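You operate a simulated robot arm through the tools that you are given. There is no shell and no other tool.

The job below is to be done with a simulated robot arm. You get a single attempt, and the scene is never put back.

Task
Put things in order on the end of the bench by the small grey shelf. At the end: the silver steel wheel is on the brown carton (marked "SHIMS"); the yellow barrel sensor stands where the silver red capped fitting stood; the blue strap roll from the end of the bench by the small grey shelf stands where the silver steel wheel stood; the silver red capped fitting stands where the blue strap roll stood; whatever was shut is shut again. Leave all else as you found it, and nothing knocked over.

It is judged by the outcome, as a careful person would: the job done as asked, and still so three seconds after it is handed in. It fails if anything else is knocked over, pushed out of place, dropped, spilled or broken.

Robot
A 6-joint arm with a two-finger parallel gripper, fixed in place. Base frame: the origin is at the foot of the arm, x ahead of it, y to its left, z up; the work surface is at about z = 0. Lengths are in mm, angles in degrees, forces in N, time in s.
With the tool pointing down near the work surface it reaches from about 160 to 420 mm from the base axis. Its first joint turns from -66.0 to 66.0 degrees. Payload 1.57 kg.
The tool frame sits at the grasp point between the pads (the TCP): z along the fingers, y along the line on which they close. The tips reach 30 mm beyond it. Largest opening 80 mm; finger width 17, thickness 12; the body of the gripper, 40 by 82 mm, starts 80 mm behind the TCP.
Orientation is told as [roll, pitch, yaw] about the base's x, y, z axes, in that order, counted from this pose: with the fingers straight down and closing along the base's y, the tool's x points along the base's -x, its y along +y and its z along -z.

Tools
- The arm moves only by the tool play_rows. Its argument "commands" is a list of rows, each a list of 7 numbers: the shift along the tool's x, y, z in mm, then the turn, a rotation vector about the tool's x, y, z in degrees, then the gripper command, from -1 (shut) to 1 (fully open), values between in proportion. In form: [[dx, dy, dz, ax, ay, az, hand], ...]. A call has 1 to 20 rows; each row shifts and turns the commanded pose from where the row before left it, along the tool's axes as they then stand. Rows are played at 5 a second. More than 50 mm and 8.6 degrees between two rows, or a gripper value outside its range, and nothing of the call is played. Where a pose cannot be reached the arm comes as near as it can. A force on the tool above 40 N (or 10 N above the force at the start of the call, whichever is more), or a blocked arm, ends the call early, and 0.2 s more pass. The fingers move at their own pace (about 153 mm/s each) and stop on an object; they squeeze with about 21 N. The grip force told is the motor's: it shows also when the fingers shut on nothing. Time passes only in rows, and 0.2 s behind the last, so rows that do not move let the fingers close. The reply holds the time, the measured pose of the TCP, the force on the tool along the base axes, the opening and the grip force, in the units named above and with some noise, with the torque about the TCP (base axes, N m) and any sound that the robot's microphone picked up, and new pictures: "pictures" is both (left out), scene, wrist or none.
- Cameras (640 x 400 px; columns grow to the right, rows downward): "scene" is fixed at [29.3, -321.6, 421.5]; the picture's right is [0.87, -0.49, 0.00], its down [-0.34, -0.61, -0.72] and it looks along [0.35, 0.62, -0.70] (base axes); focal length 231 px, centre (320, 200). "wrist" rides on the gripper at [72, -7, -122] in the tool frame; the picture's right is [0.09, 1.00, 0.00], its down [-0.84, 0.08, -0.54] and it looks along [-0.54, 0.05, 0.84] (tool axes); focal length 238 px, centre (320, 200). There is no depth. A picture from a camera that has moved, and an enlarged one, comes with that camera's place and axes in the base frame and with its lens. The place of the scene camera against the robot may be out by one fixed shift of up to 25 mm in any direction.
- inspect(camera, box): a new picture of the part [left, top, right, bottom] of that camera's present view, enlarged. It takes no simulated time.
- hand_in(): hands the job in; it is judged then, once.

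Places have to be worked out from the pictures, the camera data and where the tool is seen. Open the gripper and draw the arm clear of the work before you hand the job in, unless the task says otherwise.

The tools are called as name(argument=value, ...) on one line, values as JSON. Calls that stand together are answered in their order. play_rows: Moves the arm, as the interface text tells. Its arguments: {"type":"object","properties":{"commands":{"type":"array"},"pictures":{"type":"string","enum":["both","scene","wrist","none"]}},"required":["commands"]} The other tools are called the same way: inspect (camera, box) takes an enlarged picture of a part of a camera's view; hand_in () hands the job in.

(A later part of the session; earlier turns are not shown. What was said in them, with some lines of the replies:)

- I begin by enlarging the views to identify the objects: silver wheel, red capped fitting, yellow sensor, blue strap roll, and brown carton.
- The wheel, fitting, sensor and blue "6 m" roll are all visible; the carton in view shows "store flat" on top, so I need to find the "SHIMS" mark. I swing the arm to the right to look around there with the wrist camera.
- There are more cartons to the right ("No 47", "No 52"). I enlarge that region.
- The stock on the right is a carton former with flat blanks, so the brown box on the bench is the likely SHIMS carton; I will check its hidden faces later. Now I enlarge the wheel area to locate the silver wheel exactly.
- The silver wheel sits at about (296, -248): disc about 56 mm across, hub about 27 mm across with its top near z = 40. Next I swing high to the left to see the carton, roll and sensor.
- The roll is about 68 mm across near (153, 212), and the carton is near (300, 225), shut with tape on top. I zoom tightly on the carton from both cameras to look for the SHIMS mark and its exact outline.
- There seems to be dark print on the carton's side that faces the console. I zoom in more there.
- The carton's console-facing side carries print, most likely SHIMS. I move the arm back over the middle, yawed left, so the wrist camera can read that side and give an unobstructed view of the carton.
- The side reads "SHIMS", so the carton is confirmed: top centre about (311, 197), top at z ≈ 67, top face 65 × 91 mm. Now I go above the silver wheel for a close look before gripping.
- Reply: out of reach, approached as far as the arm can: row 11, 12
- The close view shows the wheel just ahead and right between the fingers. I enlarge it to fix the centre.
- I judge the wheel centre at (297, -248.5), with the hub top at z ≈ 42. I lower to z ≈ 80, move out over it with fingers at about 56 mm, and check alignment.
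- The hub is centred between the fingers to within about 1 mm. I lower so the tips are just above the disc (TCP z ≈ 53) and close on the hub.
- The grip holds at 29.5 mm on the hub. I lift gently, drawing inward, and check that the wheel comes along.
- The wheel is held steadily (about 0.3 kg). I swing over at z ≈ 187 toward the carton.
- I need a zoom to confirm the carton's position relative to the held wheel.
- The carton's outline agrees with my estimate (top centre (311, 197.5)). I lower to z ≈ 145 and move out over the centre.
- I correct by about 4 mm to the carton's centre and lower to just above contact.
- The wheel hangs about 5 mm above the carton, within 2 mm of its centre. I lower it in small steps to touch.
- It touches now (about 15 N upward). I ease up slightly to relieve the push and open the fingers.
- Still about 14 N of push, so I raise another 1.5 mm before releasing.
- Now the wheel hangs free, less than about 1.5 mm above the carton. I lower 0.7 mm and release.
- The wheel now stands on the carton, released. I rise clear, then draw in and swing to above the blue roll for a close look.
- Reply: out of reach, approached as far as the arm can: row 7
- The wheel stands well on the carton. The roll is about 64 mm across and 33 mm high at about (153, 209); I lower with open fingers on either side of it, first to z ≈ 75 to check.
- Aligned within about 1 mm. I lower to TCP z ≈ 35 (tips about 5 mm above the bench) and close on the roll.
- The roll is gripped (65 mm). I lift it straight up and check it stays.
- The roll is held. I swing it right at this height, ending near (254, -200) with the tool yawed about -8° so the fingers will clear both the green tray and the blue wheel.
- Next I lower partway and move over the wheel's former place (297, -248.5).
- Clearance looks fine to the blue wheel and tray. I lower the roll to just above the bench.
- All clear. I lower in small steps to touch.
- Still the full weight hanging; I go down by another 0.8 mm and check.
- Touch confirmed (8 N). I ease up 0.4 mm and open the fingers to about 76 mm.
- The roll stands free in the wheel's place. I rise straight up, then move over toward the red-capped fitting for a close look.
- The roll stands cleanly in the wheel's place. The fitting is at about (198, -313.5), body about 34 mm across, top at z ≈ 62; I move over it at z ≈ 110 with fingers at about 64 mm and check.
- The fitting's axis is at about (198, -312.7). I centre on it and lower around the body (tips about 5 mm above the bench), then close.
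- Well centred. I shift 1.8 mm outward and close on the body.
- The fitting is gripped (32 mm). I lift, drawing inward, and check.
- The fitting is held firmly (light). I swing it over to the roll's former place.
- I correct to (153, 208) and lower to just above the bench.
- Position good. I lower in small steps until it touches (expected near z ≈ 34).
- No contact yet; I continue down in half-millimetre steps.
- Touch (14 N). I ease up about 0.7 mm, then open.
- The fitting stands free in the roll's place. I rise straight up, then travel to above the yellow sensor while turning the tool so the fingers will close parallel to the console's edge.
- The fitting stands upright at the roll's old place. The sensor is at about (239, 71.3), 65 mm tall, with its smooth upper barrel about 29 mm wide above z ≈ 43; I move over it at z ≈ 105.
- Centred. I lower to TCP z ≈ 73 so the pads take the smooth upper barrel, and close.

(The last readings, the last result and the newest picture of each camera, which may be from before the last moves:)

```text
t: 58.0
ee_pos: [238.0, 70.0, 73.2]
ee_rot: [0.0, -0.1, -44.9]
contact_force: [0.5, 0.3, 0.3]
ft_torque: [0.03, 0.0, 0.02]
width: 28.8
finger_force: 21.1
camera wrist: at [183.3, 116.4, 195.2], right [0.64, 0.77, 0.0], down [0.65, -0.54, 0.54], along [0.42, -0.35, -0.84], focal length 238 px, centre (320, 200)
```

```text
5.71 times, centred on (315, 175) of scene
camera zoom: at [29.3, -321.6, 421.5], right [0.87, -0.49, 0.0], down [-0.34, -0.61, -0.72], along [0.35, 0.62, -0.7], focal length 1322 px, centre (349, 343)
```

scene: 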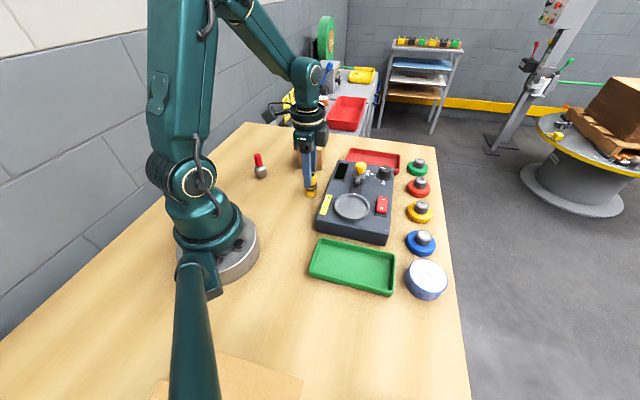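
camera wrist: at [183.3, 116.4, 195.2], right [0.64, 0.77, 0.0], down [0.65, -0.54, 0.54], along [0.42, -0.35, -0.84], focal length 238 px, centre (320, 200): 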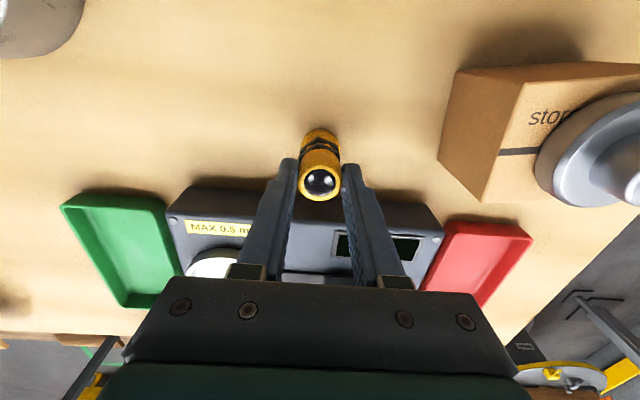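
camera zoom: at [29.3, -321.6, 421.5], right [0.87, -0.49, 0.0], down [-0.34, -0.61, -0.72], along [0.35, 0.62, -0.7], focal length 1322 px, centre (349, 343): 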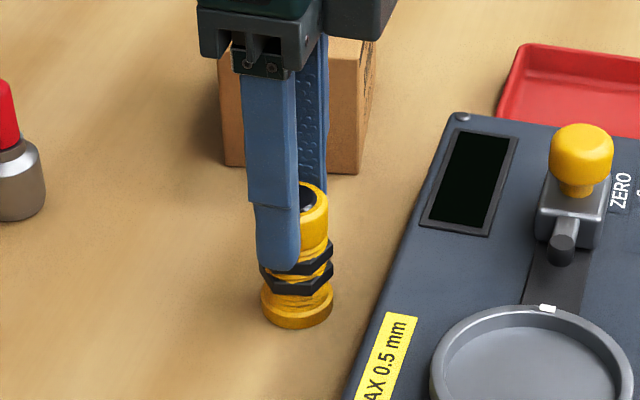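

The sensor is gripped (28.8 mm). I lift it straight up and then carry it toward the fitting's former place, keeping the tool's heading.

play_rows(commands=[[0, 0, -12, 0, 0, 0, -1], [0, 0, -30, 0, 0, 0, -1], [0, 0, -40, 0, 0, 0, -1], [0, 0, -40, 0, 0, 0, -1], [0, 0, 0, 0, 0, 0, -1]], pictures="wrist")

```text
t: 59.2
ee_pos: [239.6, 72.5, 191.3]
ee_rot: [0.1, -0.1, -45.0]
contact_force: [0.4, 0.4, -1.3]
ft_torque: [0.01, -0.03, 0.0]
width: 28.4
finger_force: 21.2
camera wrist: at [183.1, 118.1, 313.7], right [0.64, 0.77, 0.0], down [0.65, -0.54, 0.54], along [0.42, -0.35, -0.84], focal length 238 px, centre (320, 200)
```

wrist: 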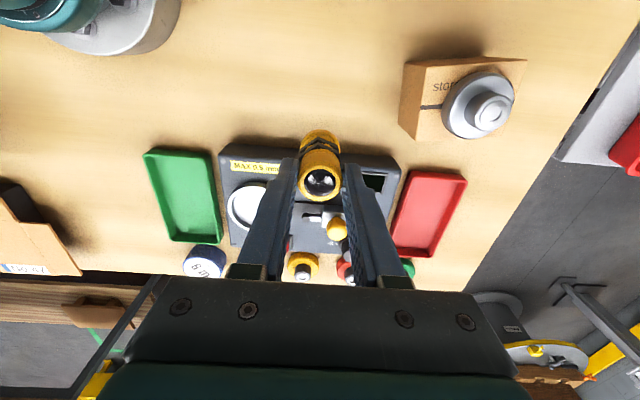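

play_rows(commands=[[-30.3, -37.5, 0, 0, 0, 0, -1], [-30.3, -37.5, 0, 0, 0, 0, -1], [-30.3, -37.5, 0, 0, 0, 0, -1], [-30.3, -37.5, 0, 0, 0, 0, -1], [-30.3, -37.5, 0, 0, 0, 0, -1], [-30.3, -37.5, 0, 0, 0, 0, -1], [-30.3, -37.5, 0, 0, 0, 0, -1], [0, 0, 0, 0, 0, 0, -1]], pictures="both")

```text
t: 61.0
ee_pos: [203.1, -265.0, 193.5]
ee_rot: [0.0, 0.0, -45.0]
contact_force: [0.1, 0.5, -0.7]
ft_torque: [0.03, -0.02, 0.02]
width: 28.6
finger_force: 21.0
camera wrist: at [147.6, -219.6, 315.8], right [0.64, 0.77, 0.0], down [0.65, -0.54, 0.54], along [0.42, -0.34, -0.84], focal length 238 px, centre (320, 200)
```

scene: 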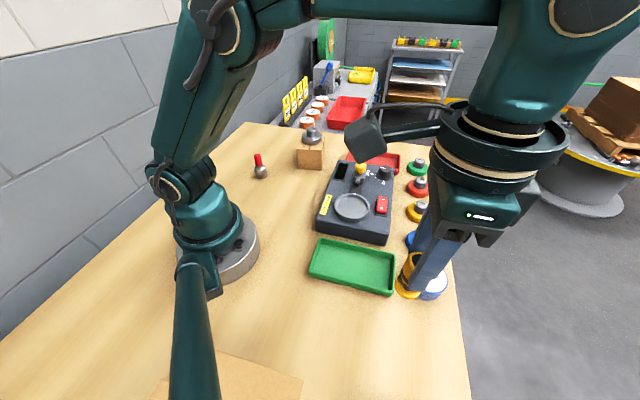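
wrist: 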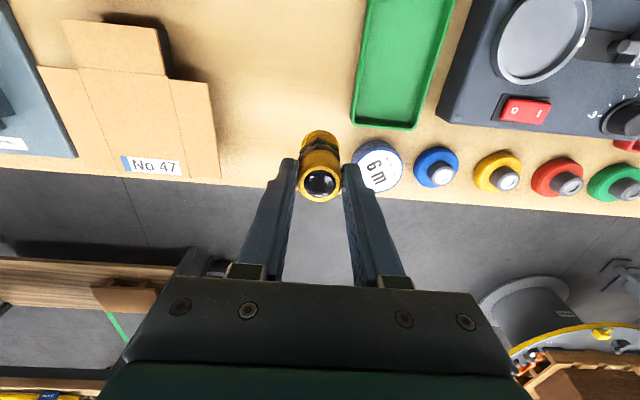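

I lower to about z = 118 and move over the fitting's former spot (198.5, -313).

play_rows(commands=[[0, 0, 28, 0, 0, 0, -1], [0, 0, 27, 0, 0, 0, -1], [-15.3, -18.6, 10, 0, 0, 0, -1], [-15.4, -18.6, 10, 0, 0, 0, -1], [0, 0, 0, 0, 0, 0, -1]], pictures="both")

```text
t: 62.2
ee_pos: [200.8, -313.2, 116.9]
ee_rot: [0.1, -0.1, -45.0]
contact_force: [-0.3, 0.5, -1.2]
ft_torque: [0.02, 0.0, 0.01]
width: 28.4
finger_force: 21.9
camera wrist: at [145.6, -267.0, 240.2], right [0.64, 0.77, 0.0], down [0.65, -0.54, 0.54], along [0.42, -0.35, -0.84], focal length 238 px, centre (320, 200)
```

scene: 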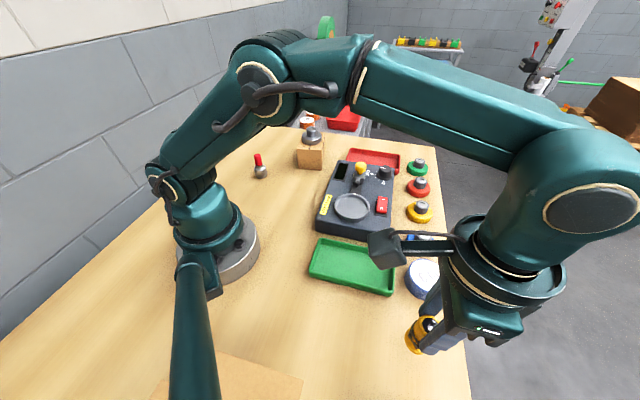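
wrist: 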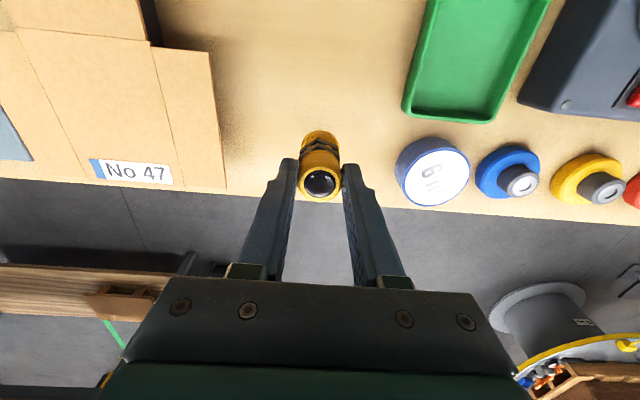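

Near enough; I trim about 1.5 mm and lower to just above the bench.

play_rows(commands=[[1.2, -1, 18, 0, 0, 0, -1], [0, 0, 12, 0, 0, 0, -1], [0, 0, 8, 0, 0, 0, -1], [0, 0, 3, 0, 0, 0, -1], [0, 0, 0, 0, 0, 0, -1]], pictures="both")

```text
t: 63.4
ee_pos: [197.9, -312.2, 77.2]
ee_rot: [0.1, -0.1, -45.1]
contact_force: [0.6, -0.6, -1.0]
ft_torque: [0.03, 0.0, -0.01]
width: 28.6
finger_force: 20.9
camera wrist: at [141.1, -266.0, 199.8], right [0.64, 0.77, 0.0], down [0.65, -0.54, 0.54], along [0.42, -0.35, -0.84], focal length 238 px, centre (320, 200)
```

scene: 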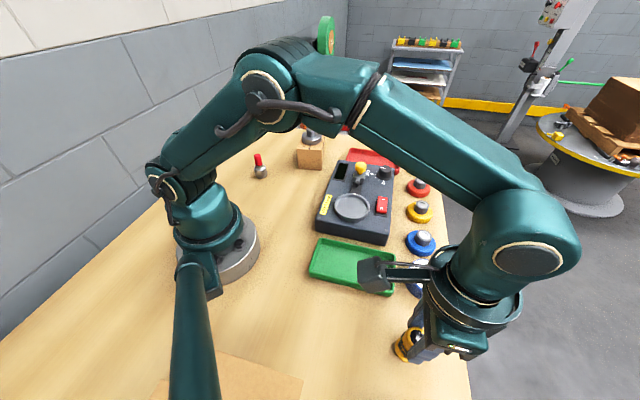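
wrist: 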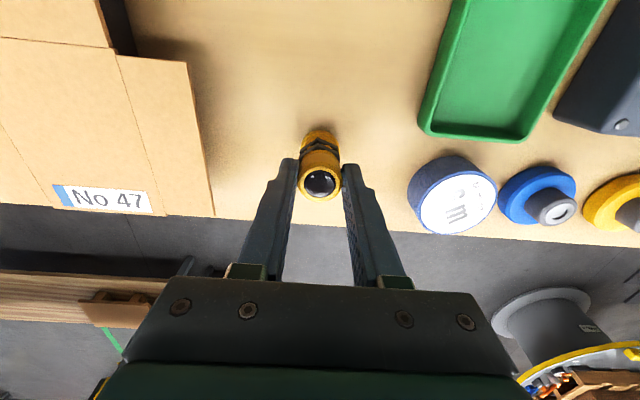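

Position reads (198, -312). I lower in small steps toward contact (expected near z ≈ 73).

play_rows(commands=[[0, 0, 2, 0, 0, 0, -1], [0, 0, 1, 0, 0, 0, -1], [0, 0, 0.5, 0, 0, 0, -1], [0, 0, 0, 0, 0, 0, -1]], pictures="none")

```text
t: 64.4
ee_pos: [197.9, -312.1, 74.1]
ee_rot: [0.0, -0.1, -45.0]
contact_force: [0.4, -0.1, -0.6]
ft_torque: [0.01, 0.01, -0.03]
width: 28.9
finger_force: 20.7
```

play_rows(commands=[[0, 0, 0.5, 0, 0, 0, -1], [0, 0, 0.5, 0, 0, 0, -1], [0, 0, 0, 0, 0, 0, -1]], pictures="none")

```text
t: 65.2
ee_pos: [196.1, -311.8, 71.5]
ee_rot: [0.1, -0.1, -45.0]
contact_force: [-0.3, 0.1, -0.9]
ft_torque: [0.0, -0.01, 0.0]
width: 28.7
finger_force: 21.5
```

Still no contact; two more half-millimetre steps.

play_rows(commands=[[0, 0, 0.5, 0, 0, 0, -1], [0, 0, 0.4, 0, 0, 0, -1], [0, 0, 0, 0, 0, 0, -1]], pictures="none")

```text
t: 66.0
ee_pos: [196.6, -311.1, 72.4]
ee_rot: [0.1, -0.1, -44.9]
contact_force: [-1.4, 3.7, 10.8]
ft_torque: [0.22, 0.15, 0.0]
width: 28.9
finger_force: 21.3
```

Contact (about 11 N). I ease up 0.5 mm and open the fingers.

play_rows(commands=[[0, 0, -0.5, 0, 0, 0, -1], [0, 0, 0, 0, 0, 0, -1], [0, 0, 0, 0, 0, 0, 0.0], [0, 0, 0, 0, 0, 0, 0.4], [0, 0, 0, 0, 0, 0, 0.4]], pictures="wrist")

inspect(camera="wrist", box=[240, 80, 400, 220])

```text
t: 67.2
ee_pos: [196.3, -311.8, 71.5]
ee_rot: [0.0, -0.1, -45.0]
contact_force: [0.1, 0.6, -0.6]
ft_torque: [0.02, 0.01, -0.03]
width: 56.4
finger_force: 0.1
camera wrist: at [140.9, -266.9, 194.6], right [0.64, 0.77, 0.0], down [0.65, -0.54, 0.54], along [0.42, -0.35, -0.84], focal length 238 px, centre (320, 200)
```

wrist: 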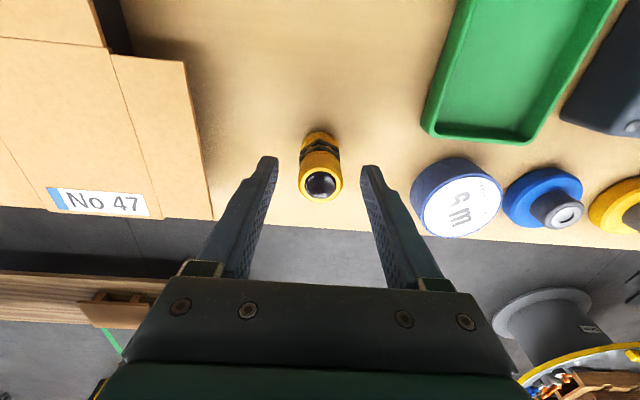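

```text
2.86 times, centred on (320, 150) of wrist
camera zoom: at [140.9, -266.9, 194.6], right [0.64, 0.77, 0.0], down [0.65, -0.54, 0.54], along [0.42, -0.35, -0.84], focal length 681 px, centre (320, 343)
```

zoom: 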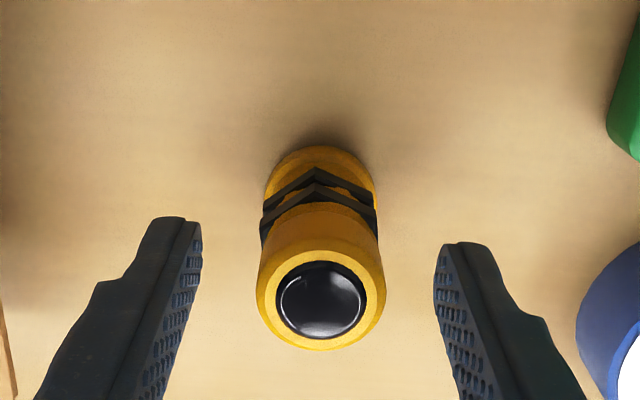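

The sensor stands upright in the fitting's place, within about 2 mm. I rise straight up clear of it, then draw back and swing to a neutral pose ahead.

play_rows(commands=[[0, 0, -12, 0, 0, 0, 0.4], [0, 0, -20, 0, 0, 0, 0.4], [0, 0, -22, 0, 0, 0, 0.4], [39, 8.8, -30, 0, 0, 0, 0.4], [39, 8.8, -30, 0, 0, 0, 0.4], [0, 0, -35, 0, 0, 0, 0.4], [-6, 37.5, 0, 0, 0, -7.5, 0.4], [-6, 37.5, 0, 0, 0, -7.5, 1], [-6, 37.5, 0, 0, 0, -7.5, 1], [-6, 37.5, 0, 0, 0, -7.5, 1], [0, 0, 0, 0, 0, 0, 1]], pictures="both")

```text
t: 69.6
ee_pos: [256.5, -134.4, 219.2]
ee_rot: [0.2, -0.1, -14.8]
contact_force: [1.0, 0.9, 0.3]
ft_torque: [-0.01, -0.01, 0.0]
width: 79.9
finger_force: 0.0
camera wrist: at [184.5, -122.9, 342.1], right [0.17, 0.99, 0.0], down [0.83, -0.14, 0.54], along [0.54, -0.09, -0.84], focal length 238 px, centre (320, 200)
```

scene: 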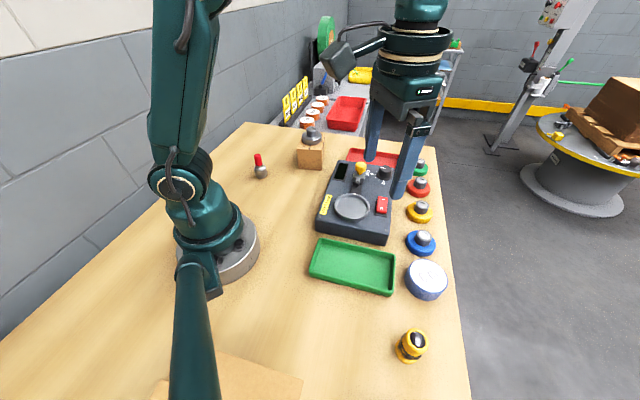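
wrist: 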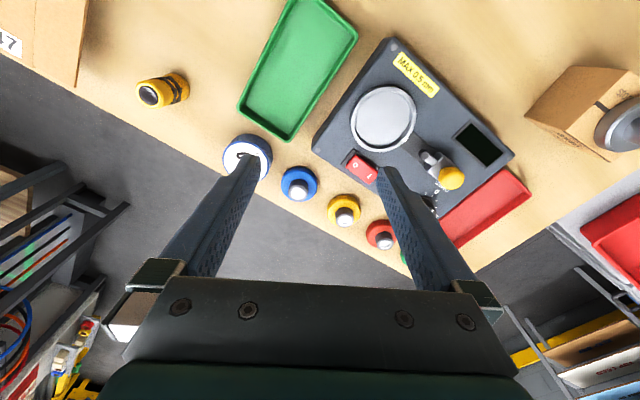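

Everything appears in place; I inspect the scene closely for a final check.

inspect(camera="scene", box=[230, 110, 470, 260])

inspect(camera="scene", box=[300, 230, 480, 400])

inspect(camera="scene", box=[285, 115, 335, 175])

```text
2.67 times, centred on (350, 185) of scene
camera zoom: at [29.3, -321.6, 421.5], right [0.87, -0.49, 0.0], down [-0.34, -0.61, -0.72], along [0.35, 0.62, -0.7], focal length 617 px, centre (240, 240)
```

zoom: 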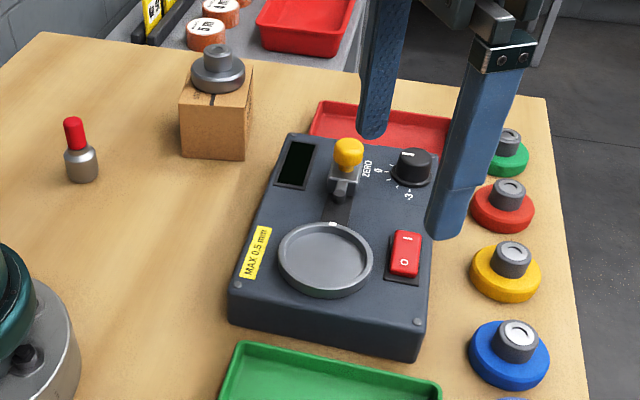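

```text
2.35 times, centred on (390, 315) of scene
camera zoom: at [29.3, -321.6, 421.5], right [0.87, -0.49, 0.0], down [-0.34, -0.61, -0.72], along [0.35, 0.62, -0.7], focal length 544 px, centre (155, -71)
```

zoom: 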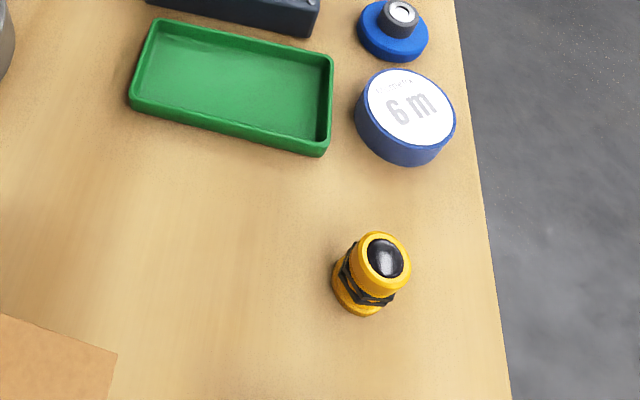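

```text
6.67 times, centred on (310, 145) of scene
camera zoom: at [29.3, -321.6, 421.5], right [0.87, -0.49, 0.0], down [-0.34, -0.61, -0.72], along [0.35, 0.62, -0.7], focal length 1542 px, centre (387, 567)
```

zoom: 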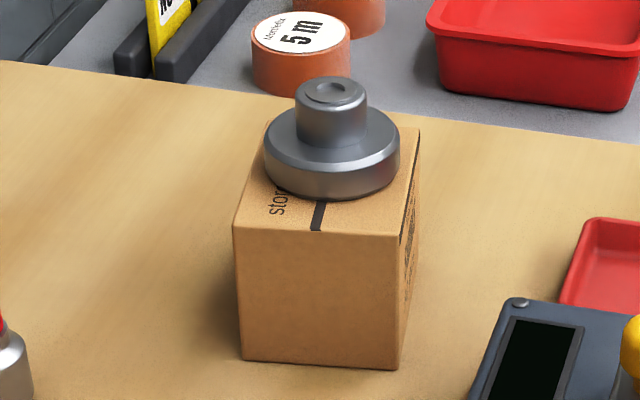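

All four items stand upright in their new places, and the carton is still shut and unmoved, as are the tray, console and wheels. I return the arm to about its starting pose, fingers open, before handing in.

play_rows(commands=[[-6, 37.5, -3, 0, 0, -7.5, 1], [-5, 37.5, -3, 0, 0, -7.5, 1], [0, 37.5, 0, 0, 0, 0, 1], [0, 20, 0, 0, 0, 0, 1], [0, 0, 0, 0, 0, 0, 1], [0, 0, 0, 0, 0, 0, 1]], pictures="both")

```text
t: 71.0
ee_pos: [282.2, -7.0, 226.4]
ee_rot: [0.0, -0.1, 0.1]
contact_force: [-0.7, -0.4, -0.9]
ft_torque: [0.0, -0.01, 0.03]
width: 79.9
finger_force: 0.1
camera wrist: at [210.7, -15.2, 349.2], right [-0.09, 1.0, 0.0], down [0.84, 0.08, 0.54], along [0.54, 0.05, -0.84], focal length 238 px, centre (320, 200)
```

scene: 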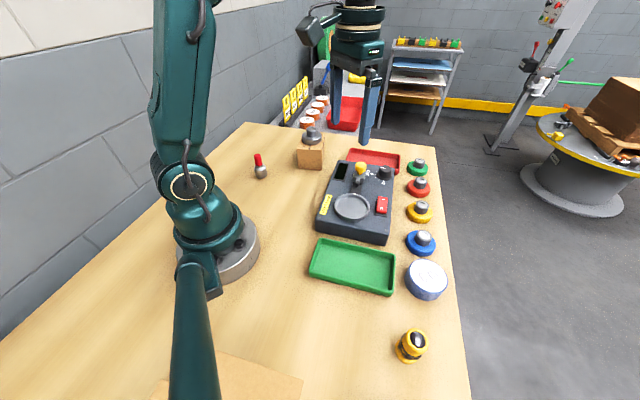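
wrist: 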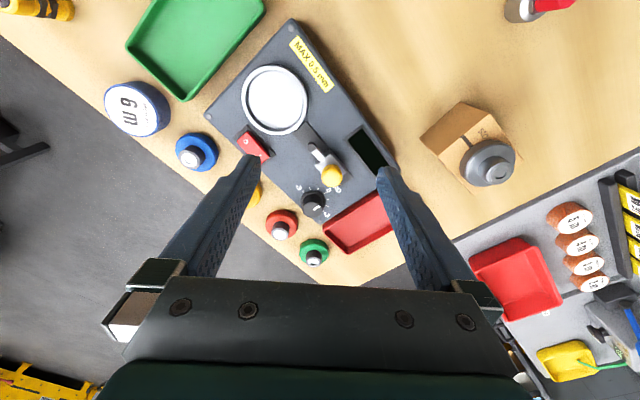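

The arm is clear with the gripper open, and every item stands where asked. I hand the job in.

hand_in()

```text
The job is handed in.
```

The job is handed in, and the last pictures show every item where you asked.

- **Silver steel wheel:** it stands on the brown carton. I read "SHIMS" on the carton's side facing the console before using it.
- **Blue strap roll:** it stands where the wheel stood. It was the only blue roll I saw on the bench.
- **Silver red-capped fitting:** it stands where the roll stood.
- **Yellow barrel sensor:** it stands where the fitting stood, within about 2 mm.

The carton stayed shut throughout, and nothing else needed opening. The carton, green tray, console and coloured wheels look unmoved from where they started, and nothing was knocked over. The gripper is open and the arm is back near its starting pose.
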